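You operate a simulated robot arm through the tools that you are given. There is no shell and no other tool. Be economical: measure what you need, move in short steps, check, and stop when the job is done.

The job below is to be done with a simulated robot arm. You get a single attempt, and the scene is never put back.

Task
Clamp the small hanger, push both foam sleeves home, then open the clamp.
Fine: hanger unmoved.
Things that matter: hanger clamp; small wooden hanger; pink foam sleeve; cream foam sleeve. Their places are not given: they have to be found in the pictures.

Only the result counts: the job must be done as asked and must still hold three seconds after the hand-in. Knocking over, shifting, dropping, spilling or breaking anything else fails it.

Robot
A 7-joint arm with a two-finger parallel gripper, fixed in place. Base frame: the origin is at the foot of the arm, x ahead of it, y to its left, z up; the work surface is at about z = 89.9. Units: cm, degrees, N and s.
With the tool pointing down near the work surface it reaches from about 30 to 68 cm from the base axis. Its first joint turns from -66.0 to 66.0 degrees. Payload 1.57 kg.
The TCP is the grasp point between the finger pads, 3 cm short of the fingertips. In the tool frame z runs along the fingers and y along their closing line. Largest opening 11 cm; finger width 2.4, thickness 1.2; the body of the gripper, 4.8 by 11.2 cm, starts 7.8 cm behind the TCP.
Orientation is told as [roll, pitch, yaw] about the base's x, y, z axes, in that order, counted from this pose: with the fingers straight down and closing along the base's y, the tool's x points along the base's -x, its y along +y and its z along -z.

Tools
- The arm moves only by the tool send_rows. Its argument "motion" is a list of rows, each a list of 3 entries, a list of its own where there are three numbers: the gripper command, from -1 (fully open) to 1 (shut), values between in proportion, then the shift along the base's x, y, z in cm, then the turn, a rotation vector about the base's x, y, z in degrees. In form: [[gripper, [dx, dy, dz], [wx, wy, wz]], ...]. A call has 1 to 20 rows; each row is the pose to reach, as a shift and turn from the pose commanded when the call began. Each row takes 0.2 s and may step no farther than 5 cm and 8.6 degrees from the row before; otherwise, or with a gripper value out of range, the whole call is refused. Where a pose cannot be reached the arm comes as near as it can. A force on the tool above 40 N (or 10 N above the force at the start of the call, whichever is more), or a blocked arm, ends the call early, and 0.2 s more pass. The fingers move at their own pace (about 10.8 cm/s each) and stop on an object; they squeeze with about 23 N. The grip force told is the motor's: it shows also when the fingers shut on nothing. Time passes only in rows, and 0.2 s behind the last, so rows that repeat a pose let the fingers close. The reply holds the time, the measured pose of the TCP, the force on the tool along the base axes, the opening and the grip force, in the units named above and with some noise.
- Cameras (640 x 400 px; columns grow to the right, rows downward): "scene" is fixed at [18.23, -40.71, 140.53]; the picture's right is [0.60, -0.80, 0.00], its down [-0.45, -0.34, -0.83] and it looks along [0.66, 0.50, -0.56] (base axes); focal length 344 px, centre (320, 200). "wrist" rides on the gripper at [-3.6, 0, -8] in the tool frame; the picture's right is [0.00, -1.00, 0.00], its down [0.97, 0.00, -0.24] and it looks along [0.24, 0.00, 0.97] (tool axes); focal length 218 px, centre (320, 200).
- grab_frame(camera): a new picture of that camera. It takes no simulated time.
- locate(camera, pixels): for up to 12 pixels [column, row] of the newest picture of that camera ("zoom" is the newest enlarged one), the place [x, y, z] in the base frame of the surface seen there, good to about 0.3 cm. It takes no simulated time.
- inspect(camera, box): a new picture of the part [left, top, right, bottom] of that camera's present view, enlarged. It takes no simulated time.
- hand_in(): hands the job in; it is judged then, once.

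Keep the steps short. Do not move on a guess: measure, check each grasp and each placing, and mend mistakes. In all there are 80 turns and 38 pictures (those below and enlarged ones count). Leave the gripper open and the arm clear of the work at the hand-in unless told otherwise, and finish with a single line.

The tools are called after "Emit:" by a JSON object that holds its "method" and its "body". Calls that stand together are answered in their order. send_rows: Moves the arm, as the interface text tells. Its arguments: {"type":"object","properties":{"motion":{"type":"array","items":{"type":"array"}}},"required":["motion"]} The other tools are called the same way: grab_frame (camera) takes a picture; locate (camera, pixels) gives the place of the surface under pixels of a picture; inspect (camera, box) takes an enlarged picture of a part of a camera's view; hand_in () hands the job in.

At the start:

```text
time: 0.0
eef_pos: [36.37, -20.31, 124.08]
ee_rot: [0.0, 0.0, 0.0]
force: [-0.8, -0.7, -0.2]
gripper_width: 10.99
finger_force: 0.0
```

scene: 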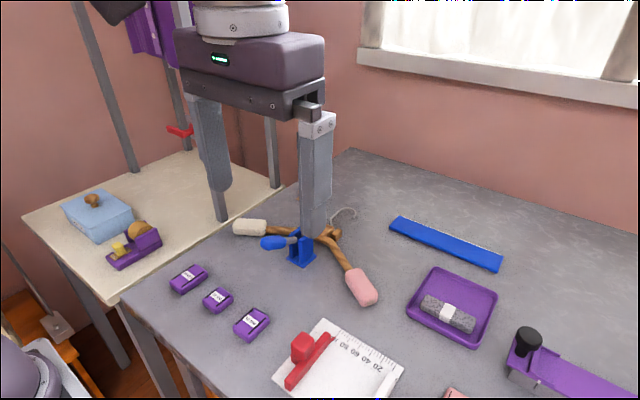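
wrist: 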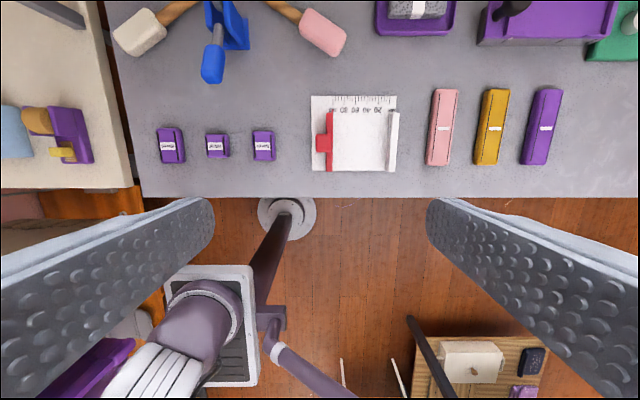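

The hanger with sleeves and a blue clamp sits near scene pixel (300,240). I'll enlarge that part to see it better.

Emit:
{"method": "inspect", "body": {"camera": "scene", "box": [220, 190, 400, 310]}}

Emit:
{"method": "inspect", "body": {"camera": "wrist", "box": [100, 0, 360, 100]}}

```text
3.33 times, centred on (310, 250) of scene
```

zoom: 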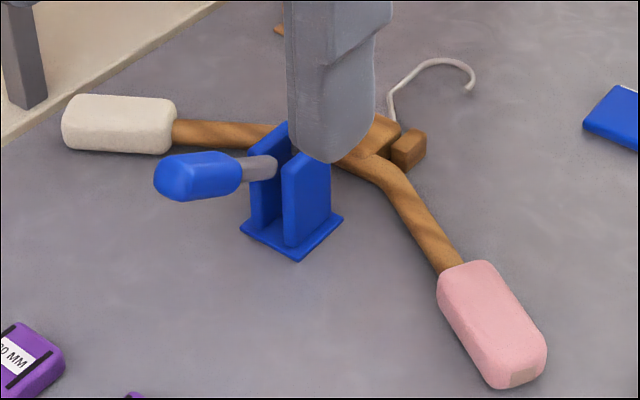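

```text
2.46 times, centred on (230, 50) of wrist
```

zoom: 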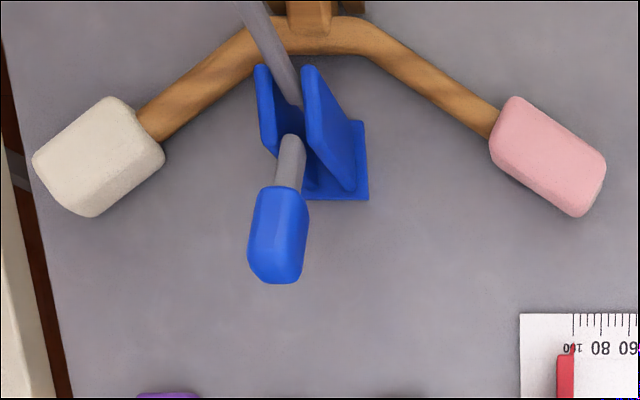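

The enlarged wrist view shows the hanger arms, both sleeves and the clamp lever. Next I measure their key points.

Emit:
{"method": "locate", "body": {"camera": "zoom", "pixels": [[277, 235], [290, 150], [335, 130], [360, 190], [98, 155], [548, 155], [160, 115], [480, 110], [310, 20], [270, 30], [75, 215], [585, 215]]}}

Emit:
{"method": "locate", "body": {"camera": "scene", "pixels": [[263, 243], [280, 243], [291, 238], [302, 250], [301, 266], [240, 225], [360, 280], [335, 236], [346, 256], [275, 230], [376, 302], [235, 230]]}}

```text
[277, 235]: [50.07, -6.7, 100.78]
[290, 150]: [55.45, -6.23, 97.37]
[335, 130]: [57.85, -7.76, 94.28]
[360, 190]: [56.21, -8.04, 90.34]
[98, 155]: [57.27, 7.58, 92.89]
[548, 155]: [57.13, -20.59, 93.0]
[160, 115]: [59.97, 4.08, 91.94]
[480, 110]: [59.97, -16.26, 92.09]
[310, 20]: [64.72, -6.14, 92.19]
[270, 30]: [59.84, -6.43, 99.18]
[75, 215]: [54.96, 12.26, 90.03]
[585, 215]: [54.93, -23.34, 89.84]
```

```text
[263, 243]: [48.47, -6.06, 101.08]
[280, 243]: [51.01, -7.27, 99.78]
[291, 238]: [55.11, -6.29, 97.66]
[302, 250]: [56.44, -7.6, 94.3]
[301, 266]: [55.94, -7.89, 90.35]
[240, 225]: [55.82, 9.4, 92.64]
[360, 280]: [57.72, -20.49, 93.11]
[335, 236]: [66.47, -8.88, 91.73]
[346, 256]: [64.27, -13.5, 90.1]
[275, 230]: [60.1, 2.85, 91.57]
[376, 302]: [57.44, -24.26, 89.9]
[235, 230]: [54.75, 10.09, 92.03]
```

I need an unobstructed view of the clamp, so I'll move over in free air (z about 124) to bring the wrist camera nearer.

Emit:
{"method": "send_rows", "body": {"motion": [[-1, [2, 4, 0], [0, 0, 0]], [-1, [4, 8, 0], [0, 0, 0]], [-1, [6, 12, 0], [0, 0, 0]], [-1, [8, 14, 0], [0, 0, 0]], [-1, [10, 14, -1], [0, 0, 0]], [-1, [12, 14, -2], [0, 0, 0]], [-1, [12, 14, -2], [0, 0, 0]]]}}

Emit:
{"method": "grab_frame", "body": {"camera": "wrist"}}

Emit:
{"method": "inspect", "body": {"camera": "scene", "box": [230, 190, 400, 310]}}

```text
time: 1.6
eef_pos: [48.47, -6.2, 122.17]
ee_rot: [0.0, 0.1, 0.0]
force: [-0.1, -0.1, -0.4]
gripper_width: 11.02
finger_force: 0.0
```

```text
33 pictures are left
```

wrist: 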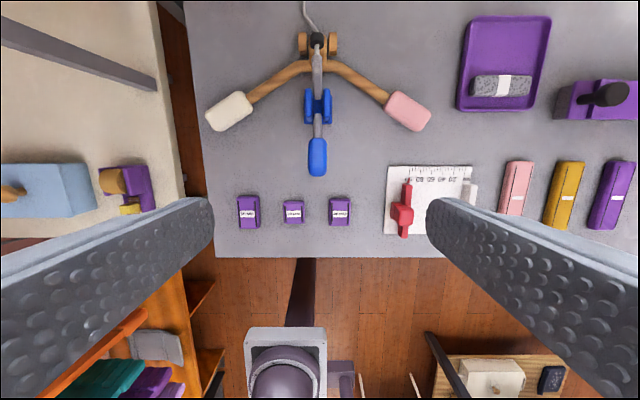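

```text
3.33 times, centred on (315, 250) of scene
```

zoom: 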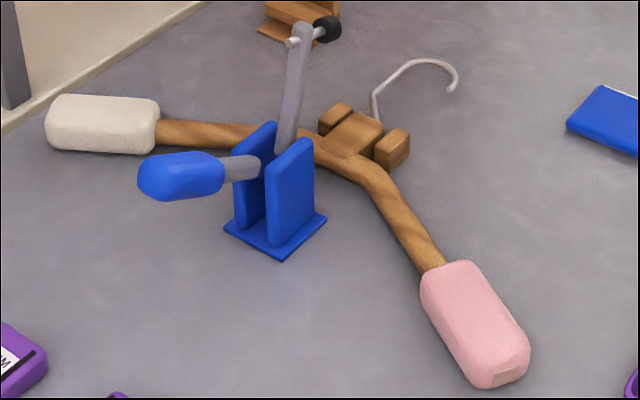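

The clamp is open: its pressing arm with a black pad is raised, and the blue handle points back toward the robot. Lifting the handle should swing the pad down onto the hanger centre. Now I measure the clamp geometry.

Emit:
{"method": "locate", "body": {"camera": "zoom", "pixels": [[300, 35], [328, 28], [290, 130], [270, 160], [240, 168], [205, 175], [150, 178], [355, 130], [390, 145], [340, 115], [515, 375], [430, 270]]}}

Emit:
{"method": "inspect", "body": {"camera": "wrist", "box": [190, 0, 450, 180]}}

```text
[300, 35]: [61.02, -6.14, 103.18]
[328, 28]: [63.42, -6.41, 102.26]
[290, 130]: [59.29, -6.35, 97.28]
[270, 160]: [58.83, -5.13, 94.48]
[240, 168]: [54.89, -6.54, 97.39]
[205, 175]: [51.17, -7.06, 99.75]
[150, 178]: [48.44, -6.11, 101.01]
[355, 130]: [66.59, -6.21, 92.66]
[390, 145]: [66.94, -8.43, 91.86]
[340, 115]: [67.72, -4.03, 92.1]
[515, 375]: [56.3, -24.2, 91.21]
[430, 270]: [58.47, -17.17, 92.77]
```

```text
2.22 times, centred on (320, 90) of wrist
```

zoom: 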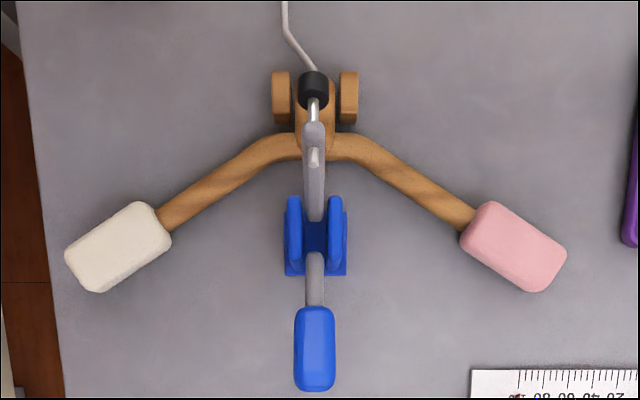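

The clamp pivot is near (58.5, -6.2, 95.4), and the handle grip is centred near (50, -6.1, 99.8). I'll descend straddling the handle, with the fingers open along y, without closing yet.

Emit:
{"method": "send_rows", "body": {"motion": [[-1, [0.8, 0.1, -3], [0, 0, 0]], [-1, [1.5, 0.1, -6], [0, 0, 0]], [-1, [1.5, 0.1, -9], [0, 0, 0]], [-1, [1.5, 0.1, -12], [0, 0, 0]], [-1, [1.5, 0.1, -15], [0, 0, 0]], [-1, [1.5, 0.1, -18], [0, 0, 0]], [-1, [1.5, 0.1, -20.5], [0, 0, 0]], [-1, [1.5, 0.1, -22.4], [0, 0, 0]], [-1, [1.5, 0.1, -22.4], [0, 0, 0]]]}}

Emit:
{"method": "grab_frame", "body": {"camera": "wrist"}}

Emit:
{"method": "grab_frame", "body": {"camera": "scene"}}

```text
time: 3.6
eef_pos: [49.87, -6.16, 99.64]
ee_rot: [0.1, 0.0, 0.0]
force: [0.2, -0.1, 0.2]
gripper_width: 10.99
finger_force: 0.0
```

```text
30 pictures are left
```

wrist: 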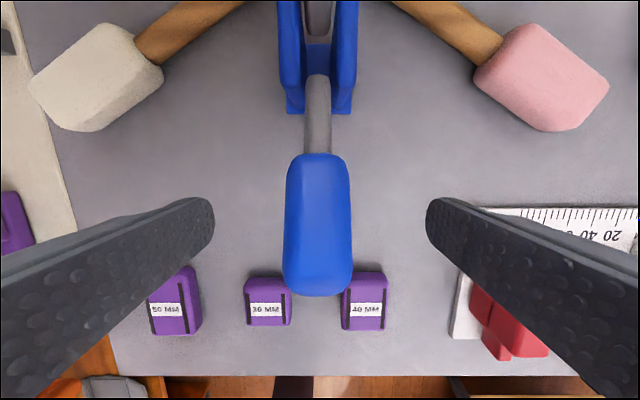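

```text
29 pictures are left
```

scene: 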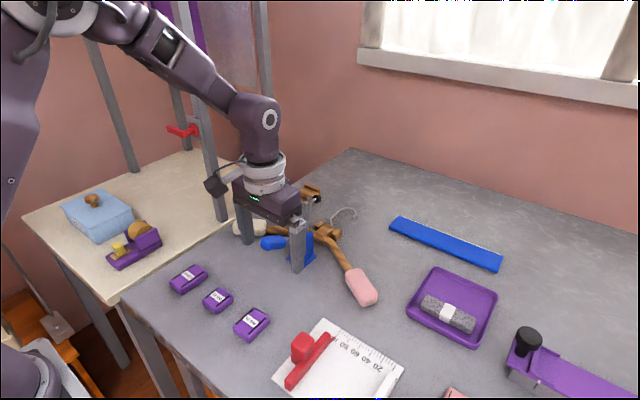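

The handle lies centred between the fingers (column 318). I close on it.

Emit:
{"method": "send_rows", "body": {"motion": [[0, [0, 0, 0], [0, 0, 0]], [1, [0, 0, 0], [0, 0, 0]], [1, [0, 0, 0], [0, 0, 0]], [1, [0, 0, 0], [0, 0, 0]]]}}

```text
time: 4.6
eef_pos: [49.9, -6.02, 99.64]
ee_rot: [0.0, 0.0, 0.0]
force: [-1.4, 9.6, -0.2]
gripper_width: 2.59
finger_force: 37.3
```

Gripped at width 2.59, with a 9.6 N side load, so I'll centre by +0.15 in y. Then I'll follow the first 20° of the arc upward and watch the forces.

Emit:
{"method": "send_rows", "body": {"motion": [[1, [0, 0.15, 0], [0, 0, 0]], [1, [0.2, 0.15, 0.37], [0, 0, 0]], [1, [0.4, 0.15, 0.73], [0, 0, 0]], [1, [0.63, 0.15, 1.07], [0, 0, 0]], [1, [0.86, 0.15, 1.41], [0, 0, 0]], [1, [1.11, 0.15, 1.74], [0, 0, 0]], [1, [1.37, 0.15, 2.06], [0, 0, 0]], [1, [1.94, 0.15, 2.66], [0, 0, 0]]]}}

Emit:
{"method": "grab_frame", "body": {"camera": "wrist"}}

```text
time: 6.4
eef_pos: [51.91, -6.03, 102.24]
ee_rot: [0.1, 0.1, 0.0]
force: [-11.2, 4.1, -8.4]
gripper_width: 2.6
finger_force: 36.7
```

```text
28 pictures are left
```

wrist: 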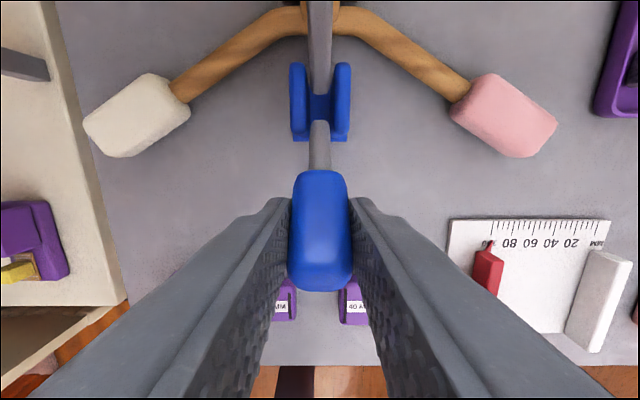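

The handle follows, and the reaction opposes the motion as expected. I continue along the arc to about 104°.

Emit:
{"method": "send_rows", "body": {"motion": [[1, [0.3, 0, 0.28], [0, 0, 0]], [1, [0.61, 0, 0.54], [0, 0, 0]], [1, [0.94, 0, 0.79], [0, 0, 0]], [1, [1.28, 0, 1.03], [0, 0, 0]], [1, [1.63, 0, 1.26], [0, 0, 0]], [1, [1.98, 0, 1.47], [0, 0, 0]], [1, [2.35, 0, 1.66], [0, 0, 0]], [1, [2.72, 0, 1.83], [0, 0, 0]], [1, [3.1, 0, 1.99], [0, 0, 0]], [1, [3.48, 0, 2.14], [0, 0, 0]], [1, [4.27, 0, 2.37], [0, 0, 0]]]}}

Emit:
{"method": "inspect", "body": {"camera": "scene", "box": [230, 160, 400, 310]}}

```text
time: 8.8
eef_pos: [56.19, -6.05, 104.74]
ee_rot: [-0.1, 0.0, 0.0]
force: [-11.4, -2.7, -5.8]
gripper_width: 2.58
finger_force: 37.2
```

```text
2.67 times, centred on (315, 235) of scene
```

zoom: 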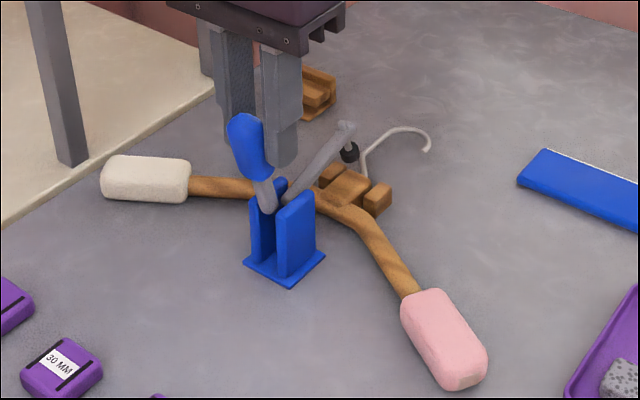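

The handle is at about 105° and the pad is still above the hanger. I continue another 15°.

Emit:
{"method": "send_rows", "body": {"motion": [[1, [0.4, 0, 0.08], [0, 0, 0]], [1, [0.81, 0, 0.16], [0, 0, 0]], [1, [1.22, 0, 0.22], [0, 0, 0]], [1, [1.63, 0, 0.26], [0, 0, 0]], [1, [2.04, 0, 0.28], [0, 0, 0]], [1, [2.45, 0, 0.28], [0, 0, 0]], [1, [2.45, 0, 0.28], [0, 0, 0]]]}}

Emit:
{"method": "inspect", "body": {"camera": "scene", "box": [230, 160, 400, 310]}}

```text
time: 10.4
eef_pos: [58.57, -6.01, 105.12]
ee_rot: [0.0, 0.0, 0.0]
force: [-10.8, -6.4, -2.2]
gripper_width: 2.56
finger_force: 37.1
```

```text
2.67 times, centred on (315, 235) of scene
```

zoom: 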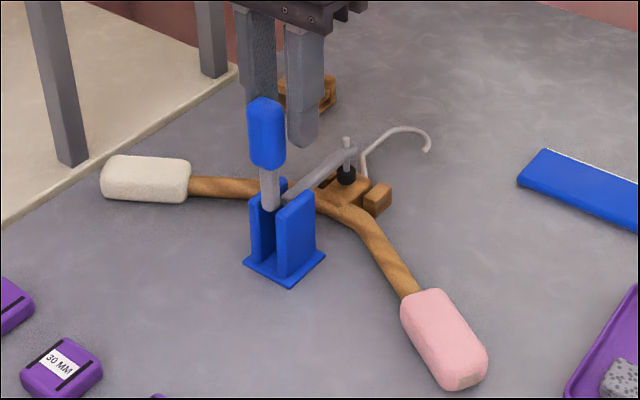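

The pad is nearly on the hanger block. I go on in smaller steps and watch for the force to rise.

Emit:
{"method": "send_rows", "body": {"motion": [[1, [0.28, 0, -0.01], [0, 0, 0]], [1, [0.55, 0, -0.03], [0, 0, 0]], [1, [0.83, 0, -0.05], [0, 0, 0]], [1, [0.83, 0, -0.05], [0, 0, 0]]]}}

Emit:
{"method": "inspect", "body": {"camera": "scene", "box": [270, 190, 370, 270]}}

```text
time: 11.4
eef_pos: [59.52, -5.89, 104.95]
ee_rot: [0.0, -0.1, 0.0]
force: [0.1, 1.3, -0.5]
gripper_width: 0.01
finger_force: 21.7
```

```text
5.00 times, centred on (320, 230) of scene
```

zoom: 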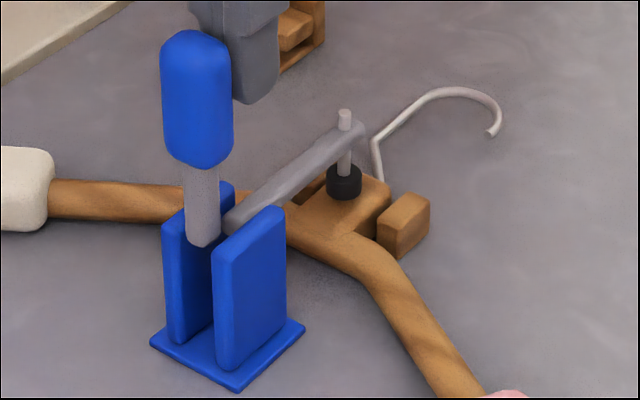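

The fingers slid off forward and shut on nothing. The handle stayed upright and the pad appears to rest on the hanger block, so the clamp probably reached its stop. To check, I measure the pad and handle and then lift clear.

Emit:
{"method": "locate", "body": {"camera": "zoom", "pixels": [[345, 188], [344, 172], [345, 115], [300, 185], [365, 185], [350, 130], [195, 40], [185, 100], [205, 210], [215, 120]]}}

Emit:
{"method": "send_rows", "body": {"motion": [[1, [0, 0, 3], [0, 0, 0]], [1, [0, 0, 6], [0, 0, 0]], [1, [0, 0, 9], [0, 0, 0]], [1, [-3, 0, 9], [0, 0, 0]], [1, [-6, 0, 9], [0, 0, 0]], [1, [-6, 0, 9], [0, 0, 0]]]}}

Emit:
{"method": "grab_frame", "body": {"camera": "wrist"}}

```text
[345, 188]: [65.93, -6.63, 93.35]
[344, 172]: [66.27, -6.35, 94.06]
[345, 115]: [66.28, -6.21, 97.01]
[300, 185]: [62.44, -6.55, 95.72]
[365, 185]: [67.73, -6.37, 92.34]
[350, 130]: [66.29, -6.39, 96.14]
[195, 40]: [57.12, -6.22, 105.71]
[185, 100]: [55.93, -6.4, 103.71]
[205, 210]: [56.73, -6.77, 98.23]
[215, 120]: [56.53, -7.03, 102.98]
```

```text
time: 12.8
eef_pos: [53.49, -5.95, 114.01]
ee_rot: [0.0, 0.1, 0.0]
force: [0.5, 0.0, 0.6]
gripper_width: 0.0
finger_force: 21.9
```

```text
24 pictures are left
```

wrist: 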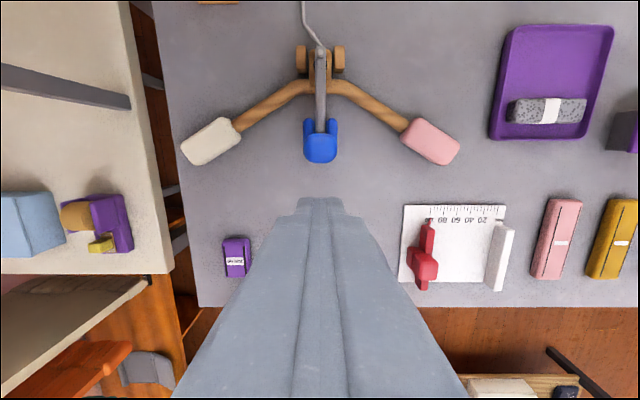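

The pad bottom is at z about 93, close to the block top at about 92.5. To make sure it is fully closed, I'll push the handle gently from behind. First I descend behind it at x = 52.3.

Emit:
{"method": "send_rows", "body": {"motion": [[1, [-1.2, 0, 0], [0, 0, 0]], [1, [-1.2, 0, -4], [0, 0, 0]], [1, [-1.2, 0, -8], [0, 0, 0]], [1, [-1.2, 0, -9.5], [0, 0, 0]], [1, [-0.6, 0, -9.5], [0, 0, 0]], [1, [0, 0, -9.5], [0, 0, 0]], [1, [0.5, 0, -9.5], [0, 0, 0]], [1, [0.8, 0, -9.5], [0, 0, 0]]]}}

```text
time: 14.6
eef_pos: [54.33, -6.08, 104.52]
ee_rot: [0.0, 0.0, 0.0]
force: [0.2, -0.3, -0.2]
gripper_width: 0.02
finger_force: 21.4
```

No contact yet at x = 54.3. I move forward in small steps.

Emit:
{"method": "send_rows", "body": {"motion": [[1, [0.2, 0, 0], [0, 0, 0]], [1, [0.4, 0, 0], [0, 0, 0]], [1, [0.6, 0, 0], [0, 0, 0]], [1, [0.8, 0, 0], [0, 0, 0]], [1, [1.0, 0, 0], [0, 0, 0]]]}}

```text
time: 15.6
eef_pos: [54.46, -6.02, 104.42]
ee_rot: [0.0, 0.9, -0.1]
force: [-16.0, 1.3, 7.3]
gripper_width: 0.0
finger_force: 21.7
stopped in row 4: the force on the tool passed its limit (the readings are from after the stop); the commanded pose is now the measured one
```

The handle is blocked hard, so it is at its stop and the clamp is closed. I back off, rise, open the fingers and move toward the pink sleeve to look at it closely.

Emit:
{"method": "send_rows", "body": {"motion": [[1, [-1.5, 0, 0], [0, 0, 0]], [1, [-2, 0, 4], [0, 0, 0]], [-1, [-2, 0, 8], [0, 0, 0]], [-1, [-2, -4, 9], [0, 0, 0]], [-1, [-2, -8, 9], [0, 0, 0]], [-1, [-2, -12, 9], [0, 0, 0]], [-1, [-2, -15, 8], [0, 0, 0]], [-1, [-2, -15, 6], [0, 0, 0]], [-1, [-2, -15, 6], [0, 0, 0]]]}}

Emit:
{"method": "inspect", "body": {"camera": "wrist", "box": [160, 0, 400, 150]}}

Emit:
{"method": "inspect", "body": {"camera": "scene", "box": [225, 205, 385, 310]}}

```text
time: 17.6
eef_pos: [52.71, -20.92, 110.43]
ee_rot: [-0.1, 0.5, 0.0]
force: [-0.1, -0.8, 0.3]
gripper_width: 11.02
finger_force: 0.1
```

```text
2.67 times, centred on (280, 75) of wrist
```

zoom: 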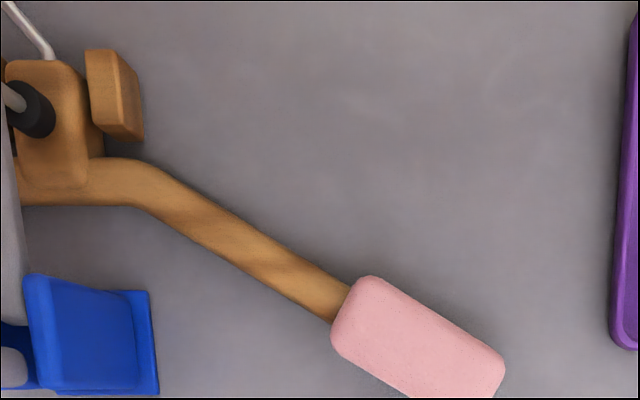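

```text
3.81 times, centred on (305, 258) of scene
```

zoom: 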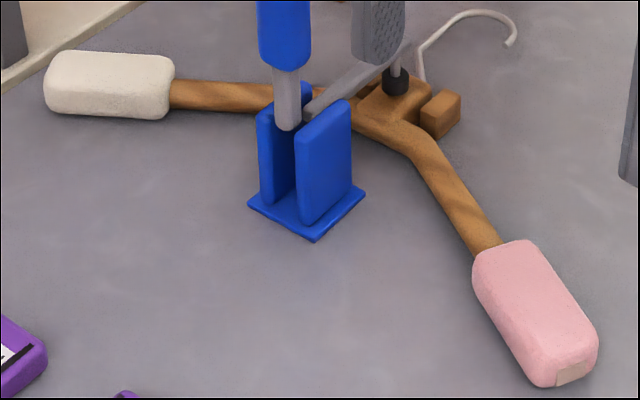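

I see no mark along the arm. There is a tan patch on the pink sleeve's outer end, so I zoom in on both sleeve ends.

Emit:
{"method": "inspect", "body": {"camera": "scene", "box": [336, 260, 384, 310]}}

Emit:
{"method": "inspect", "body": {"camera": "wrist", "box": [260, 90, 370, 170]}}

```text
8.00 times, centred on (360, 285) of scene
```

zoom: 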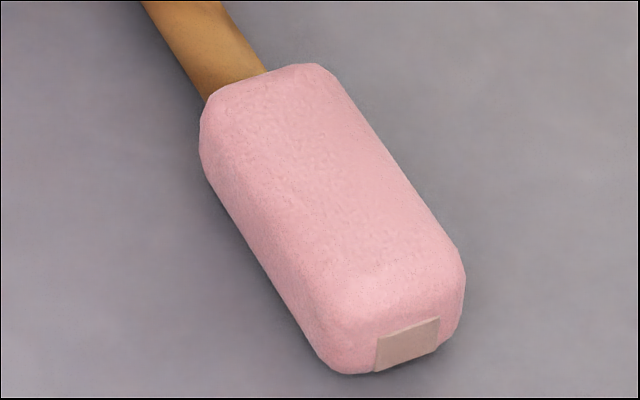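

```text
5.00 times, centred on (315, 130) of wrist
```

zoom: 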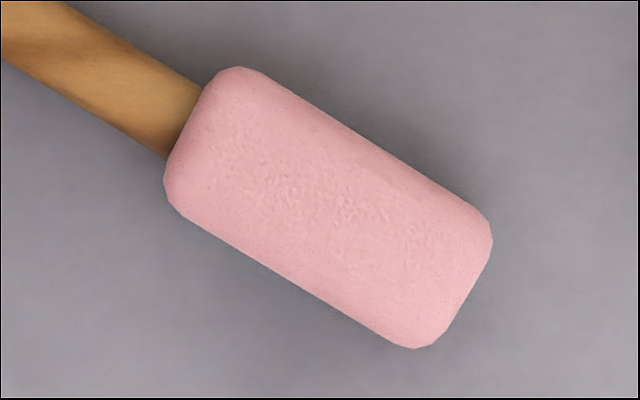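

The patch looks like an end plug, so the sleeve is home when the arm's tip bottoms out against it. I measure the sleeve axis from this view.

Emit:
{"method": "locate", "body": {"camera": "zoom", "pixels": [[215, 140], [260, 165], [320, 200], [380, 240], [430, 265], [450, 280], [180, 125], [100, 75], [40, 40], [405, 170], [250, 250], [500, 300]]}}

Emit:
{"method": "grab_frame", "body": {"camera": "wrist"}}

```text
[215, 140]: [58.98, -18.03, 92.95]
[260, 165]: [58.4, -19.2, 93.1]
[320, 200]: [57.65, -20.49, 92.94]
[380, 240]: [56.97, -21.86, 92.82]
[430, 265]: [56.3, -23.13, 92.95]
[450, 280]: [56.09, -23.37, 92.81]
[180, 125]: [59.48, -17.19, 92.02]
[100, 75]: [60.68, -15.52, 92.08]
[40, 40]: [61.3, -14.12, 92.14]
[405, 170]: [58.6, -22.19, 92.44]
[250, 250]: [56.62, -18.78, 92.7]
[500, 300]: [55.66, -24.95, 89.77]
```

```text
19 pictures are left
```

wrist: 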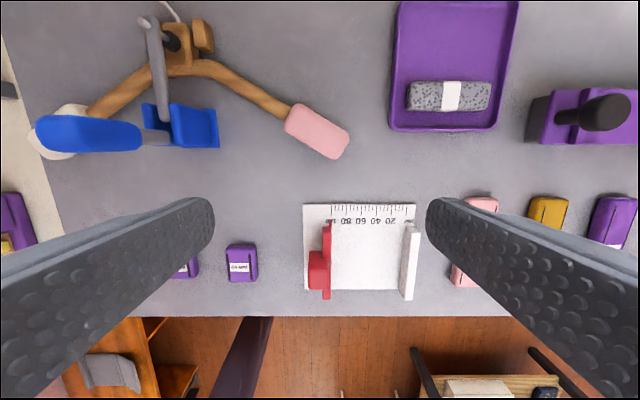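

The pink sleeve axis runs outward along about (-0.5, -0.866), and its outer end face is near (56.0, -23.7) with the top at z = 93. I'll close the fingers, turn to yaw -30°, and come down just beyond that end.

Emit:
{"method": "send_rows", "body": {"motion": [[1, [0.5, -1.5, -1], [0, 0, -7.5]], [1, [1, -3, -2], [0, 0, -15]], [1, [1.5, -4.5, -3], [0, 0, -22.5]], [1, [1.94, -5.3, -5], [0, 0, -30]], [1, [1.94, -5.3, -9], [0, 0, -30]], [1, [1.94, -5.3, -12], [0, 0, -30]], [1, [1.94, -5.3, -14.5], [0, 0, -30]], [1, [1.94, -5.3, -16], [0, 0, -30]], [1, [1.94, -5.3, -16.7], [0, 0, -30]], [1, [1.94, -5.3, -16.7], [0, 0, -30]]]}}

Emit:
{"method": "inspect", "body": {"camera": "scene", "box": [320, 230, 420, 330]}}

```text
time: 19.8
eef_pos: [54.56, -26.41, 93.6]
ee_rot: [0.0, 0.7, -30.2]
force: [0.3, -0.6, 1.0]
gripper_width: 0.0
finger_force: 21.7
```

```text
4.00 times, centred on (370, 280) of scene
```

zoom: 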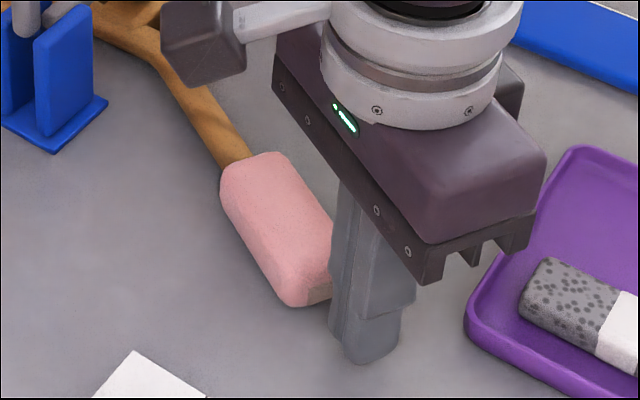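

The fingers are in line with the sleeve, about 1.5 cm beyond its end. I push inward along (0.5, 0.866) and watch the force.

Emit:
{"method": "send_rows", "body": {"motion": [[1, [0.15, 0.3, 0], [0, 0, 0]], [1, [0.3, 0.6, 0], [0, 0, 0]], [1, [0.45, 0.87, 0], [0, 0, 0]], [1, [0.6, 1.13, 0], [0, 0, 0]], [1, [0.75, 1.39, 0], [0, 0, 0]], [1, [0.9, 1.65, 0], [0, 0, 0]], [1, [1.05, 1.91, 0], [0, 0, 0]], [1, [1.05, 1.91, 0], [0, 0, 0]]]}}

```text
time: 21.6
eef_pos: [55.65, -24.36, 93.73]
ee_rot: [0.0, 0.8, -30.0]
force: [-0.3, 0.4, 0.6]
gripper_width: 0.0
finger_force: 21.3
```

No contact force yet, so I check with a picture.

Emit:
{"method": "inspect", "body": {"camera": "scene", "box": [320, 230, 420, 330]}}

```text
4.00 times, centred on (370, 280) of scene
```

zoom: 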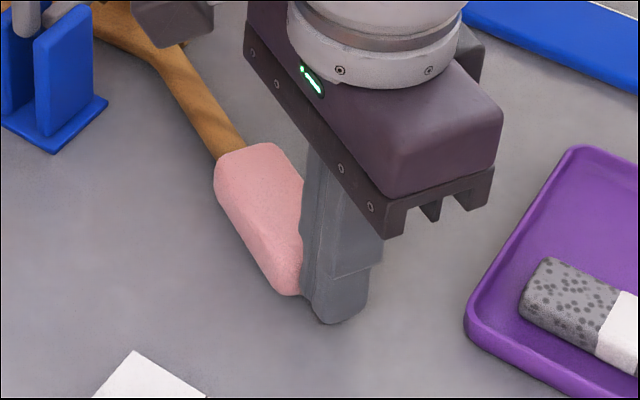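

The sleeve has begun to slide: its inner edge moved from (225,165) to (218,158). I continue gently.

Emit:
{"method": "send_rows", "body": {"motion": [[1, [0.08, 0.13, 0], [0, 0, 0]], [1, [0.15, 0.26, 0], [0, 0, 0]], [1, [0.22, 0.39, 0], [0, 0, 0]], [1, [0.3, 0.52, 0], [0, 0, 0]]]}}

```text
time: 22.6
eef_pos: [55.92, -23.81, 93.75]
ee_rot: [-0.1, 0.7, -30.2]
force: [0.0, -0.3, 0.6]
gripper_width: 0.0
finger_force: 21.4
```

Emit:
{"method": "send_rows", "body": {"motion": [[1, [0.08, 0.13, 0], [0, 0, 0]], [1, [0.15, 0.26, 0], [0, 0, 0]], [1, [0.22, 0.39, 0], [0, 0, 0]], [1, [0.3, 0.52, 0], [0, 0, 0]]]}}

Emit:
{"method": "inspect", "body": {"camera": "scene", "box": [320, 230, 420, 330]}}

```text
time: 23.6
eef_pos: [56.41, -23.39, 93.73]
ee_rot: [-0.1, 0.7, -30.0]
force: [-0.8, -0.2, -0.5]
gripper_width: 0.0
finger_force: 21.2
```

```text
4.00 times, centred on (370, 280) of scene
```

zoom: 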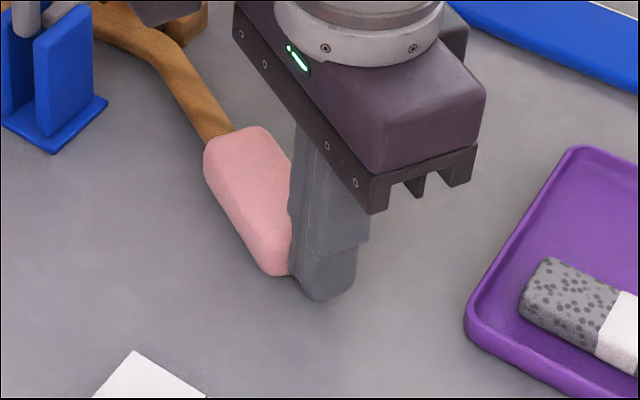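

The sleeve slides freely, about 1.4 cm so far, with no stop yet. I continue in 0.15 cm steps.

Emit:
{"method": "send_rows", "body": {"motion": [[1, [0.08, 0.13, 0], [0, 0, 0]], [1, [0.15, 0.26, 0], [0, 0, 0]], [1, [0.22, 0.39, 0], [0, 0, 0]], [1, [0.3, 0.52, 0], [0, 0, 0]]]}}

```text
time: 24.6
eef_pos: [56.67, -22.8, 93.79]
ee_rot: [0.0, 0.7, -30.1]
force: [-0.5, -0.6, 0.3]
gripper_width: 0.0
finger_force: 20.7
```

Emit:
{"method": "send_rows", "body": {"motion": [[1, [0.08, 0.13, 0], [0, 0, 0]], [1, [0.15, 0.26, 0], [0, 0, 0]], [1, [0.22, 0.39, 0], [0, 0, 0]], [1, [0.3, 0.52, 0], [0, 0, 0]]]}}

Emit:
{"method": "inspect", "body": {"camera": "scene", "box": [300, 220, 400, 320]}}

```text
time: 25.6
eef_pos: [56.9, -22.27, 93.71]
ee_rot: [0.0, 0.7, -30.1]
force: [-0.1, 0.0, -0.7]
gripper_width: 0.01
finger_force: 21.1
```

```text
4.00 times, centred on (350, 270) of scene
```

zoom: 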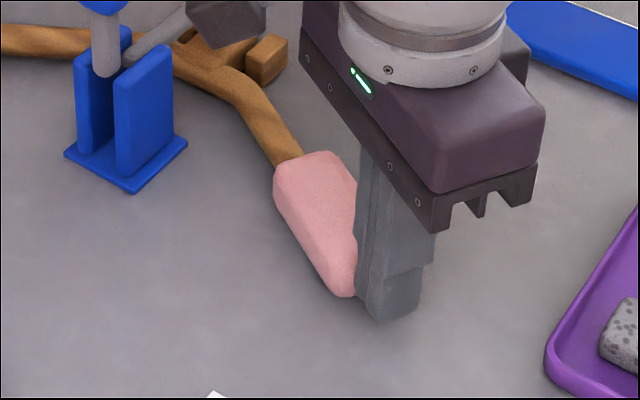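

Still sliding smoothly, about 2.5 cm so far. I continue until the force rises.

Emit:
{"method": "send_rows", "body": {"motion": [[1, [0.08, 0.13, 0], [0, 0, 0]], [1, [0.15, 0.26, 0], [0, 0, 0]], [1, [0.22, 0.39, 0], [0, 0, 0]], [1, [0.3, 0.52, 0], [0, 0, 0]]]}}

```text
time: 26.6
eef_pos: [57.15, -21.91, 93.76]
ee_rot: [0.0, 0.8, -30.0]
force: [0.4, 0.0, -0.5]
gripper_width: 0.0
finger_force: 21.2
```

Emit:
{"method": "send_rows", "body": {"motion": [[1, [0.08, 0.13, 0], [0, 0, 0]], [1, [0.15, 0.26, 0], [0, 0, 0]], [1, [0.22, 0.39, 0], [0, 0, 0]]]}}

Emit:
{"method": "inspect", "body": {"camera": "scene", "box": [300, 220, 400, 320]}}

```text
time: 27.4
eef_pos: [57.28, -21.61, 93.78]
ee_rot: [-0.2, 0.8, -30.2]
force: [-10.1, -19.5, -1.6]
gripper_width: 0.0
finger_force: 21.3
```

```text
4.00 times, centred on (350, 270) of scene
```

zoom: 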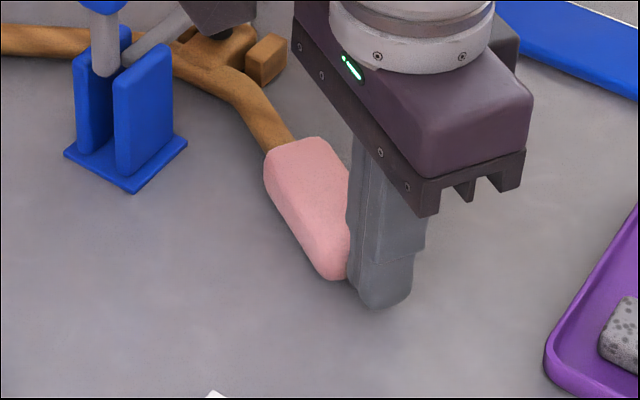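

The force jumped to 22 N along the axis: the pink sleeve is at its stop. I back off along the axis, rise, and look at the result.

Emit:
{"method": "send_rows", "body": {"motion": [[1, [-0.5, -0.9, 0], [0, 0, 0]], [1, [-1.5, -2.6, 0], [0, 0, 0]], [1, [-1.5, -2.6, 3], [0, 0, 0]], [1, [-1.5, -2.6, 7], [0, 0, 0]], [1, [-3, -2.6, 11], [0, 0, 0]], [1, [-6, -2.6, 15], [0, 0, 0]], [1, [-6, -2.6, 15], [0, 0, 0]]]}}

Emit:
{"method": "inspect", "body": {"camera": "scene", "box": [225, 205, 385, 310]}}

```text
time: 29.0
eef_pos: [51.28, -23.89, 108.76]
ee_rot: [0.0, 0.6, -30.1]
force: [0.0, 0.3, 0.2]
gripper_width: 0.0
finger_force: 21.4
```

```text
3.81 times, centred on (305, 258) of scene
```

zoom: 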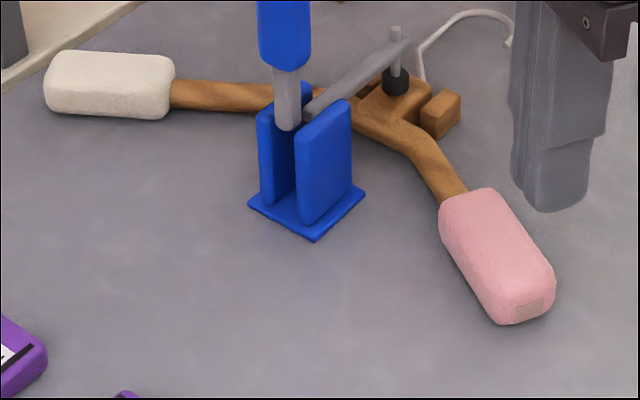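

Pink is seated, and the hanger block and clamp are at the same pixels as before. Next is the cream sleeve: I move across with the tips above z = 109, turning to yaw +30°, and look there.

Emit:
{"method": "send_rows", "body": {"motion": [[1, [-1, 2, 2], [0, 0, 7.5]], [1, [-2, 6, 4], [0, 0, 15]], [1, [-2, 10, 4], [0, 0, 22.5]], [1, [-2, 14, 4], [0, 0, 30]], [1, [-2, 18, 4], [0, 0, 37.5]], [1, [-2, 22, 4], [0, 0, 45]], [1, [-2, 26, 4], [0, 0, 52.5]], [1, [-2, 30, 4], [0, 0, 60.2]], [1, [-2, 32, 4], [0, 0, 60.2]], [1, [-2, 32, 4], [0, 0, 60.2]]]}}

Emit:
{"method": "grab_frame", "body": {"camera": "wrist"}}

```text
time: 31.2
eef_pos: [49.24, 8.05, 112.62]
ee_rot: [0.0, 0.8, 30.2]
force: [-0.5, -0.7, 0.0]
gripper_width: 0.0
finger_force: 21.4
```

```text
12 pictures are left
```

wrist: 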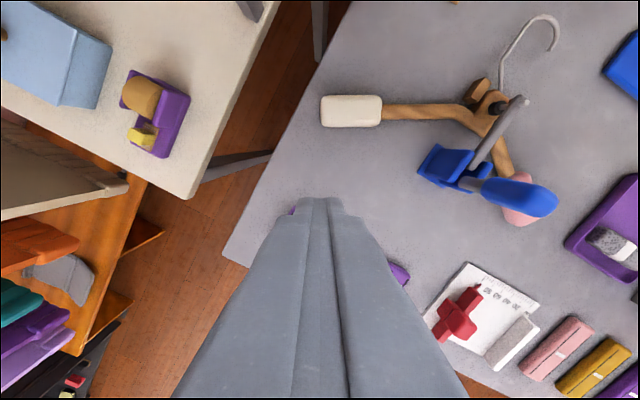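

The cream sleeve spans columns 320–382 at about row 111. I measure its axis, its outer end, the table edge and the beige table.

Emit:
{"method": "locate", "body": {"camera": "wrist", "pixels": [[326, 111], [340, 111], [352, 111], [365, 111], [376, 111], [390, 111], [420, 111], [445, 112], [285, 120], [230, 90], [250, 30], [316, 111]]}}

```text
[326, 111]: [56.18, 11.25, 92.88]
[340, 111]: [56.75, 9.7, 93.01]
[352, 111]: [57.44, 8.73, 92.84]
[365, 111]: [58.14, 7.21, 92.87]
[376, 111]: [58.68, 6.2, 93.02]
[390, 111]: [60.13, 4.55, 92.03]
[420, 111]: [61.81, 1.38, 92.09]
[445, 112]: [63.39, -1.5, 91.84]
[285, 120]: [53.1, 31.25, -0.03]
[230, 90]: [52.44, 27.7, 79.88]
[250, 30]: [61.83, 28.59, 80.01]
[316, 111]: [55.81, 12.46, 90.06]
```

The cream axis inward is about (0.485, -0.875) and its outer end is near (56.0, 11.6). The table beyond is lower, so nothing is in the way. I go to (54.6, 14.0) and down to z = 93.7.

Emit:
{"method": "send_rows", "body": {"motion": [[1, [1.8, 2.5, 0], [0, 0, 0]], [1, [3.6, 5, 0], [0, 0, 0]], [1, [5.36, 6.1, -2], [0, 0, 0]], [1, [5.36, 6.1, -6], [0, 0, 0]], [1, [5.36, 6.1, -10], [0, 0, 0]], [1, [5.36, 6.1, -14], [0, 0, 0]], [1, [5.36, 6.1, -17], [0, 0, 0]], [1, [5.36, 6.1, -18.9], [0, 0, 0]], [1, [5.36, 6.1, -18.9], [0, 0, 0]]]}}

Emit:
{"method": "inspect", "body": {"camera": "scene", "box": [190, 170, 350, 290]}}

```text
time: 33.2
eef_pos: [54.66, 14.03, 93.92]
ee_rot: [0.0, 0.7, 30.2]
force: [0.6, -0.1, 0.7]
gripper_width: 0.03
finger_force: 21.2
```

```text
3.33 times, centred on (270, 230) of scene
```

zoom: 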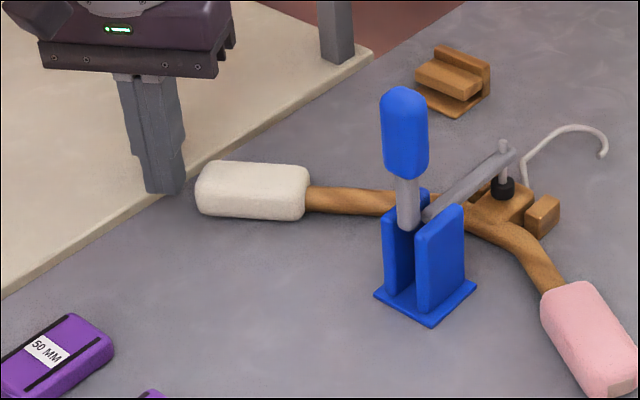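

Aligned with the cream sleeve. By symmetry the stop should come after about 5.4 cm of travel. First I go 3 cm in 0.2 cm steps.

Emit:
{"method": "send_rows", "body": {"motion": [[1, [0.1, -0.17, 0], [0, 0, 0]], [1, [0.19, -0.35, 0], [0, 0, 0]], [1, [0.29, -0.52, 0], [0, 0, 0]], [1, [0.39, -0.7, 0], [0, 0, 0]], [1, [0.49, -0.87, 0], [0, 0, 0]], [1, [0.58, -1.05, 0], [0, 0, 0]], [1, [0.68, -1.22, 0], [0, 0, 0]], [1, [0.78, -1.4, 0], [0, 0, 0]], [1, [0.87, -1.57, 0], [0, 0, 0]], [1, [0.97, -1.75, 0], [0, 0, 0]], [1, [1.07, -1.92, 0], [0, 0, 0]], [1, [1.17, -2.1, 0], [0, 0, 0]], [1, [1.26, -2.27, 0], [0, 0, 0]], [1, [1.36, -2.45, 0], [0, 0, 0]], [1, [1.46, -2.62, 0], [0, 0, 0]]]}}

Emit:
{"method": "inspect", "body": {"camera": "scene", "box": [190, 170, 350, 290]}}

```text
time: 36.4
eef_pos: [56.26, 11.42, 93.73]
ee_rot: [0.0, 0.7, 30.1]
force: [0.0, -0.2, 0.5]
gripper_width: 0.01
finger_force: 21.6
```

```text
3.33 times, centred on (270, 230) of scene
```

zoom: 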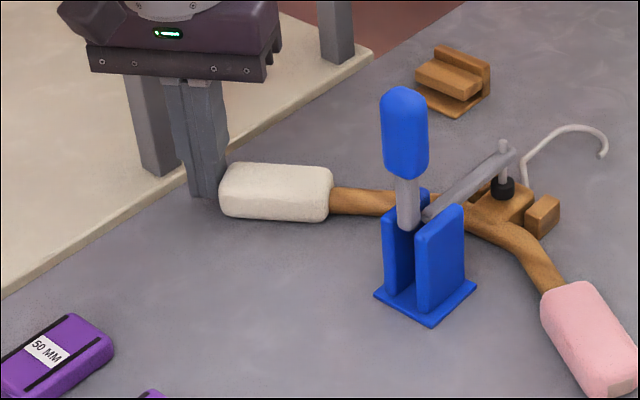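

The cream sleeve is sliding straight along its arm and the hanger is unmoved. I continue in smaller steps.

Emit:
{"method": "send_rows", "body": {"motion": [[1, [0.07, -0.13, 0], [0, 0, 0]], [1, [0.15, -0.26, 0], [0, 0, 0]], [1, [0.22, -0.39, 0], [0, 0, 0]], [1, [0.29, -0.52, 0], [0, 0, 0]], [1, [0.36, -0.66, 0], [0, 0, 0]], [1, [0.44, -0.79, 0], [0, 0, 0]], [1, [0.51, -0.92, 0], [0, 0, 0]], [1, [0.58, -1.05, 0], [0, 0, 0]]]}}

```text
time: 38.2
eef_pos: [56.83, 10.56, 93.7]
ee_rot: [0.1, 0.8, 30.0]
force: [-0.1, -0.5, 0.3]
gripper_width: 0.0
finger_force: 21.1
```

Still free, so I go on in 0.1 cm steps.

Emit:
{"method": "send_rows", "body": {"motion": [[1, [0.05, -0.09, 0], [0, 0, 0]], [1, [0.1, -0.17, 0], [0, 0, 0]], [1, [0.15, -0.26, 0], [0, 0, 0]], [1, [0.19, -0.35, 0], [0, 0, 0]], [1, [0.24, -0.44, 0], [0, 0, 0]], [1, [0.29, -0.52, 0], [0, 0, 0]]]}}

```text
time: 39.6
eef_pos: [57.05, 9.96, 93.76]
ee_rot: [0.1, 0.7, 30.2]
force: [-0.1, -0.1, -0.7]
gripper_width: 0.0
finger_force: 21.1
```

Emit:
{"method": "send_rows", "body": {"motion": [[1, [0.05, -0.09, 0], [0, 0, 0]], [1, [0.1, -0.17, 0], [0, 0, 0]], [1, [0.15, -0.26, 0], [0, 0, 0]], [1, [0.19, -0.35, 0], [0, 0, 0]]]}}

```text
time: 40.6
eef_pos: [57.29, 9.77, 93.8]
ee_rot: [0.2, 0.6, 30.2]
force: [-5.8, 9.9, -0.4]
gripper_width: 0.0
finger_force: 21.3
```

Contact with the stop at 11.5 N. One more 0.1 cm confirms seating with the same force as on the pink side.

Emit:
{"method": "send_rows", "body": {"motion": [[1, [0.03, -0.05, 0], [0, 0, 0]], [1, [0.05, -0.09, 0], [0, 0, 0]]]}}

```text
time: 41.2
eef_pos: [57.37, 9.63, 93.8]
ee_rot: [0.1, 0.8, 30.2]
force: [-9.7, 17.7, 0.9]
gripper_width: 0.0
finger_force: 21.3
```

Both sleeves are at their stops. I back off, rise, return to yaw 0 and go above the handle with open fingers.

Emit:
{"method": "send_rows", "body": {"motion": [[1, [-0.5, 0.9, 0], [0, 0, 0]], [1, [-1.3, 2.3, 0], [0, 0, 0]], [1, [-1.3, 2.3, 4], [0, 0, 0]], [1, [-1.3, 2.3, 8.5], [0, 0, 0]], [1, [-1.3, 2.3, 13], [0, 0, -6]], [1, [-1.3, 2.3, 17], [0, 0, -12]], [1, [-1.3, 2.3, 21], [0, 0, -18]], [-1, [-1.3, -1.7, 21], [0, 0, -24]], [-1, [-1.3, -5.7, 21], [0, 0, -30.2]], [-1, [-1, -9.7, 21], [0, 0, -30.2]], [-1, [-0.5, -13, 21], [0, 0, -30.2]], [-1, [-0.2, -15.75, 21], [0, 0, -30.2]], [-1, [-0.2, -15.75, 21], [0, 0, -30.2]]]}}

Emit:
{"method": "inspect", "body": {"camera": "scene", "box": [225, 190, 385, 310]}}

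Emit:
{"method": "grab_frame", "body": {"camera": "wrist"}}

```text
time: 44.0
eef_pos: [57.12, -6.18, 114.73]
ee_rot: [0.0, 0.7, 0.0]
force: [0.0, 1.0, -0.4]
gripper_width: 10.99
finger_force: 0.0
```

```text
3.33 times, centred on (305, 250) of scene
```

zoom: 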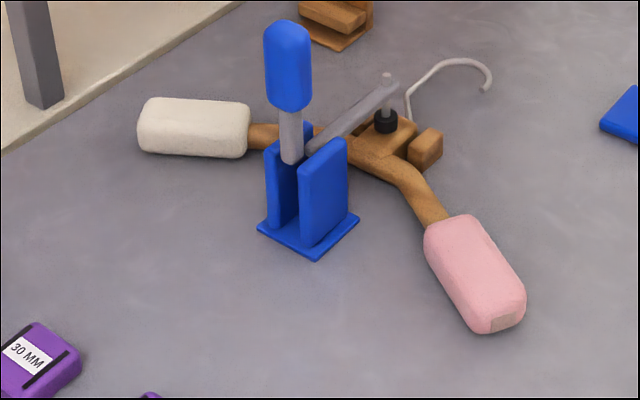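

```text
8 pictures are left
```

wrist: 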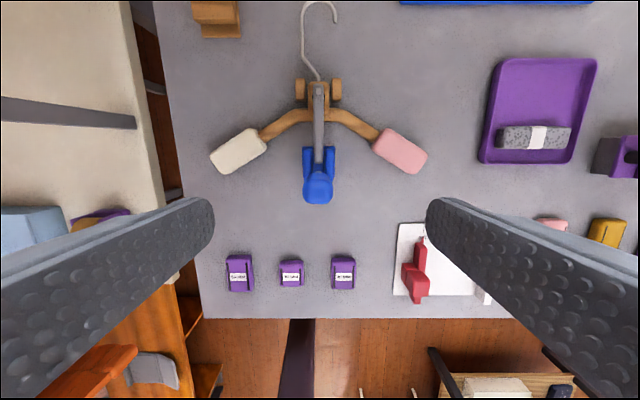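

Both sleeves are symmetric and seated, and the hanger is in place. I measure the handle's exact position for the grip.

Emit:
{"method": "locate", "body": {"camera": "wrist", "pixels": [[318, 187], [318, 178], [318, 195], [308, 187], [328, 187]]}}

Emit:
{"method": "locate", "body": {"camera": "zoom", "pixels": [[288, 30], [288, 70], [288, 95], [305, 70], [290, 140]]}}

```text
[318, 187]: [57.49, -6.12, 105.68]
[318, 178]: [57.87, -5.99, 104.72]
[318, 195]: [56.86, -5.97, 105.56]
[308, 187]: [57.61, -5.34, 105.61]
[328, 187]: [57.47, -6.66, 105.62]
```

```text
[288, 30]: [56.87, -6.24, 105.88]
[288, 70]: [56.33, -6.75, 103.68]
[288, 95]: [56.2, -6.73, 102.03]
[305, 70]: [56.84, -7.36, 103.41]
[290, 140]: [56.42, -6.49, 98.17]
```

The handle is centred at (57.2, -6.05) with its top at z = 105.7. I descend to z = 103.5 and close.

Emit:
{"method": "send_rows", "body": {"motion": [[-1, [0.1, 0.1, -3], [0, 0, 0]], [-1, [0.1, 0.1, -6], [0, 0, 0]], [-1, [0.1, 0.1, -9], [0, 0, 0]], [-1, [0.1, 0.1, -11.2], [0, 0, 0]], [0, [0.1, 0.1, -11.2], [0, 0, 0]], [1, [0.1, 0.1, -11.2], [0, 0, 0]], [1, [0.1, 0.1, -11.2], [0, 0, 0]], [1, [0.1, 0.1, -11.2], [0, 0, 0]]]}}

```text
time: 45.8
eef_pos: [57.14, -5.99, 103.51]
ee_rot: [0.2, 0.7, 0.1]
force: [-1.4, 25.2, -2.9]
gripper_width: 2.57
finger_force: 36.7
```

Gripped at width 2.57, but with a 25 N side load, so I relieve it by shifting +y.

Emit:
{"method": "send_rows", "body": {"motion": [[1, [0, 0.15, 0], [0, 0, 0]], [1, [0, 0.25, 0], [0, 0, 0]]]}}

```text
time: 46.4
eef_pos: [57.1, -6.09, 103.58]
ee_rot: [-0.1, 0.6, -0.2]
force: [-6.4, 14.1, 1.5]
gripper_width: 2.58
finger_force: 37.2
```

The side load is falling. I start the swing back, first 20°, about the pivot (57.2, 95.5).

Emit:
{"method": "send_rows", "body": {"motion": [[1, [-0.35, 0.15, 0], [0, 0, 0]], [1, [-0.7, 0.15, -0.03], [0, 0, 0]], [1, [-1.05, 0.15, -0.07], [0, 0, 0]], [1, [-1.39, 0.15, -0.12], [0, 0, 0]], [1, [-1.73, 0.15, -0.19], [0, 0, 0]], [1, [-2.07, 0.15, -0.27], [0, 0, 0]], [1, [-2.41, 0.15, -0.37], [0, 0, 0]], [1, [-2.74, 0.15, -0.48], [0, 0, 0]]]}}

Emit:
{"method": "inspect", "body": {"camera": "scene", "box": [225, 190, 385, 310]}}

```text
time: 48.2
eef_pos: [54.47, -6.02, 103.03]
ee_rot: [0.0, 0.6, -0.2]
force: [8.5, -25.5, 15.3]
gripper_width: 2.59
finger_force: 37.3
```

```text
3.33 times, centred on (305, 250) of scene
```

zoom: 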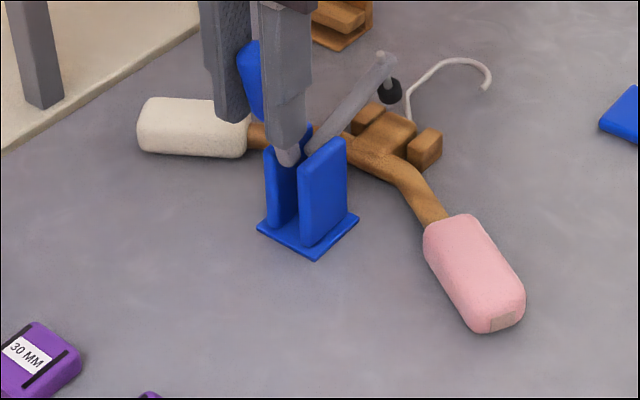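

The clamp is opening and the pad is off the hanger. A -25 N side load remains, so I correct y by -0.25, ease z by +0.15, and continue the arc 25°.

Emit:
{"method": "send_rows", "body": {"motion": [[1, [-0.1, -0.25, 0.15], [0, 0, 0]], [1, [-0.33, -0.25, 0.03], [0, 0, 0]], [1, [-0.64, -0.25, -0.12], [0, 0, 0]], [1, [-0.95, -0.25, -0.28], [0, 0, 0]], [1, [-1.26, -0.25, -0.44], [0, 0, 0]], [1, [-1.56, -0.25, -0.63], [0, 0, 0]], [1, [-1.85, -0.25, -0.82], [0, 0, 0]], [1, [-2.13, -0.25, -1.03], [0, 0, 0]], [1, [-2.4, -0.25, -1.24], [0, 0, 0]], [1, [-2.92, -0.25, -1.71], [0, 0, 0]]]}}

```text
time: 50.4
eef_pos: [51.54, -5.9, 101.4]
ee_rot: [0.0, 0.7, -0.2]
force: [3.1, -4.4, 15.2]
gripper_width: 2.55
finger_force: 36.9
```

Now at about 45° with low loads. I continue to the original open position near (50.1, 99.7).

Emit:
{"method": "send_rows", "body": {"motion": [[1, [-0.25, 0, -0.26], [0, 0, 0]], [1, [-0.48, 0, -0.52], [0, 0, 0]], [1, [-0.7, 0, -0.79], [0, 0, 0]], [1, [-0.92, 0, -1.07], [0, 0, 0]], [1, [-1.12, 0, -1.36], [0, 0, 0]], [1, [-1.32, 0, -1.66], [0, 0, 0]]]}}

Emit:
{"method": "inspect", "body": {"camera": "scene", "box": [225, 190, 385, 310]}}

```text
time: 51.8
eef_pos: [50.31, -6.13, 99.74]
ee_rot: [0.0, 0.6, -0.2]
force: [1.4, -5.5, 15.2]
gripper_width: 2.58
finger_force: 37.4
```

```text
3.33 times, centred on (305, 250) of scene
```

zoom: 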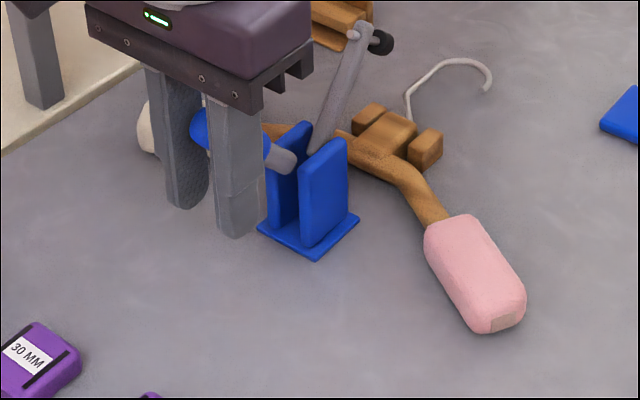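

The clamp is nearly fully open; the arm tip is at scene (316,198) versus (309,200) originally. I move about 8° more.

Emit:
{"method": "send_rows", "body": {"motion": [[1, [-0.15, 0, -0.27], [0, 0, 0]], [1, [-0.29, 0, -0.54], [0, 0, 0]], [1, [-0.42, 0, -0.81], [0, 0, 0]], [1, [-0.53, 0, -1.05], [0, 0, 0]]]}}

Emit:
{"method": "inspect", "body": {"camera": "scene", "box": [225, 190, 385, 310]}}

```text
time: 52.8
eef_pos: [49.63, -5.96, 98.78]
ee_rot: [0.0, 0.6, -0.1]
force: [-3.5, 4.7, 17.7]
gripper_width: 2.63
finger_force: 37.1
```

```text
3.33 times, centred on (305, 250) of scene
```

zoom: 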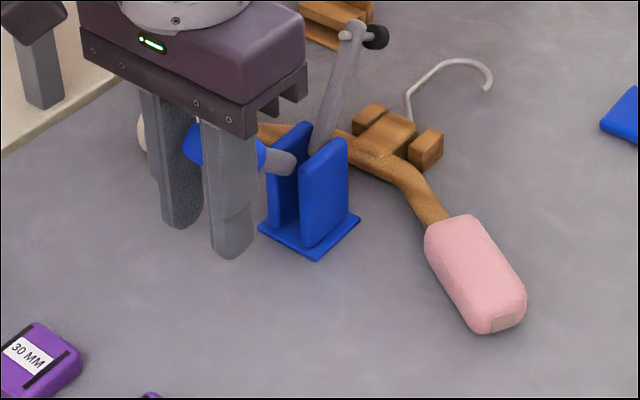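

The tip is at (314,198) now, still slightly short of (309,200). One more small move follows.

Emit:
{"method": "send_rows", "body": {"motion": [[1, [-0.1, 0, -0.27], [0, 0, 0]], [1, [-0.19, 0, -0.54], [0, 0, 0]], [1, [-0.27, 0, -0.81], [0, 0, 0]], [1, [-0.33, 0, -1.1], [0, 0, 0]]]}}

Emit:
{"method": "inspect", "body": {"camera": "scene", "box": [225, 190, 385, 310]}}

```text
time: 53.8
eef_pos: [49.37, -5.99, 97.66]
ee_rot: [0.0, 0.7, -0.1]
force: [-7.2, 7.3, 17.2]
gripper_width: 2.58
finger_force: 37.0
```

```text
3.33 times, centred on (305, 250) of scene
```

zoom: 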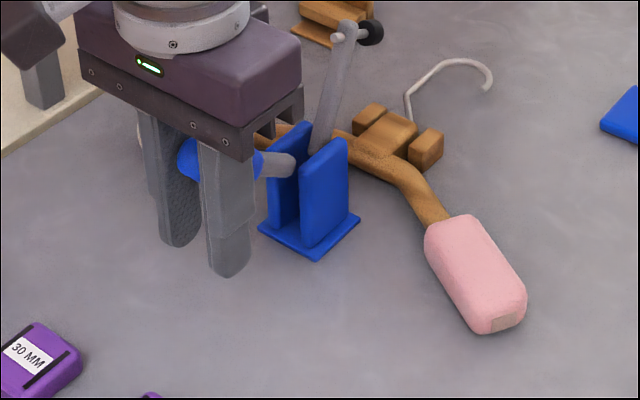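

Tip at (312,199.6), a few degrees left. I make one more step of the same size, then release and rise clear.

Emit:
{"method": "send_rows", "body": {"motion": [[1, [-0.08, 0, -0.27], [0, 0, 0]], [1, [-0.14, 0, -0.54], [0, 0, 0]], [1, [-0.2, 0, -0.81], [0, 0, 0]], [1, [-0.25, 0, -1.1], [0, 0, 0]]]}}

```text
time: 54.8
eef_pos: [49.17, -6.05, 96.49]
ee_rot: [0.1, 0.7, -0.1]
force: [-9.1, 3.5, 17.1]
gripper_width: 2.57
finger_force: 37.2
```

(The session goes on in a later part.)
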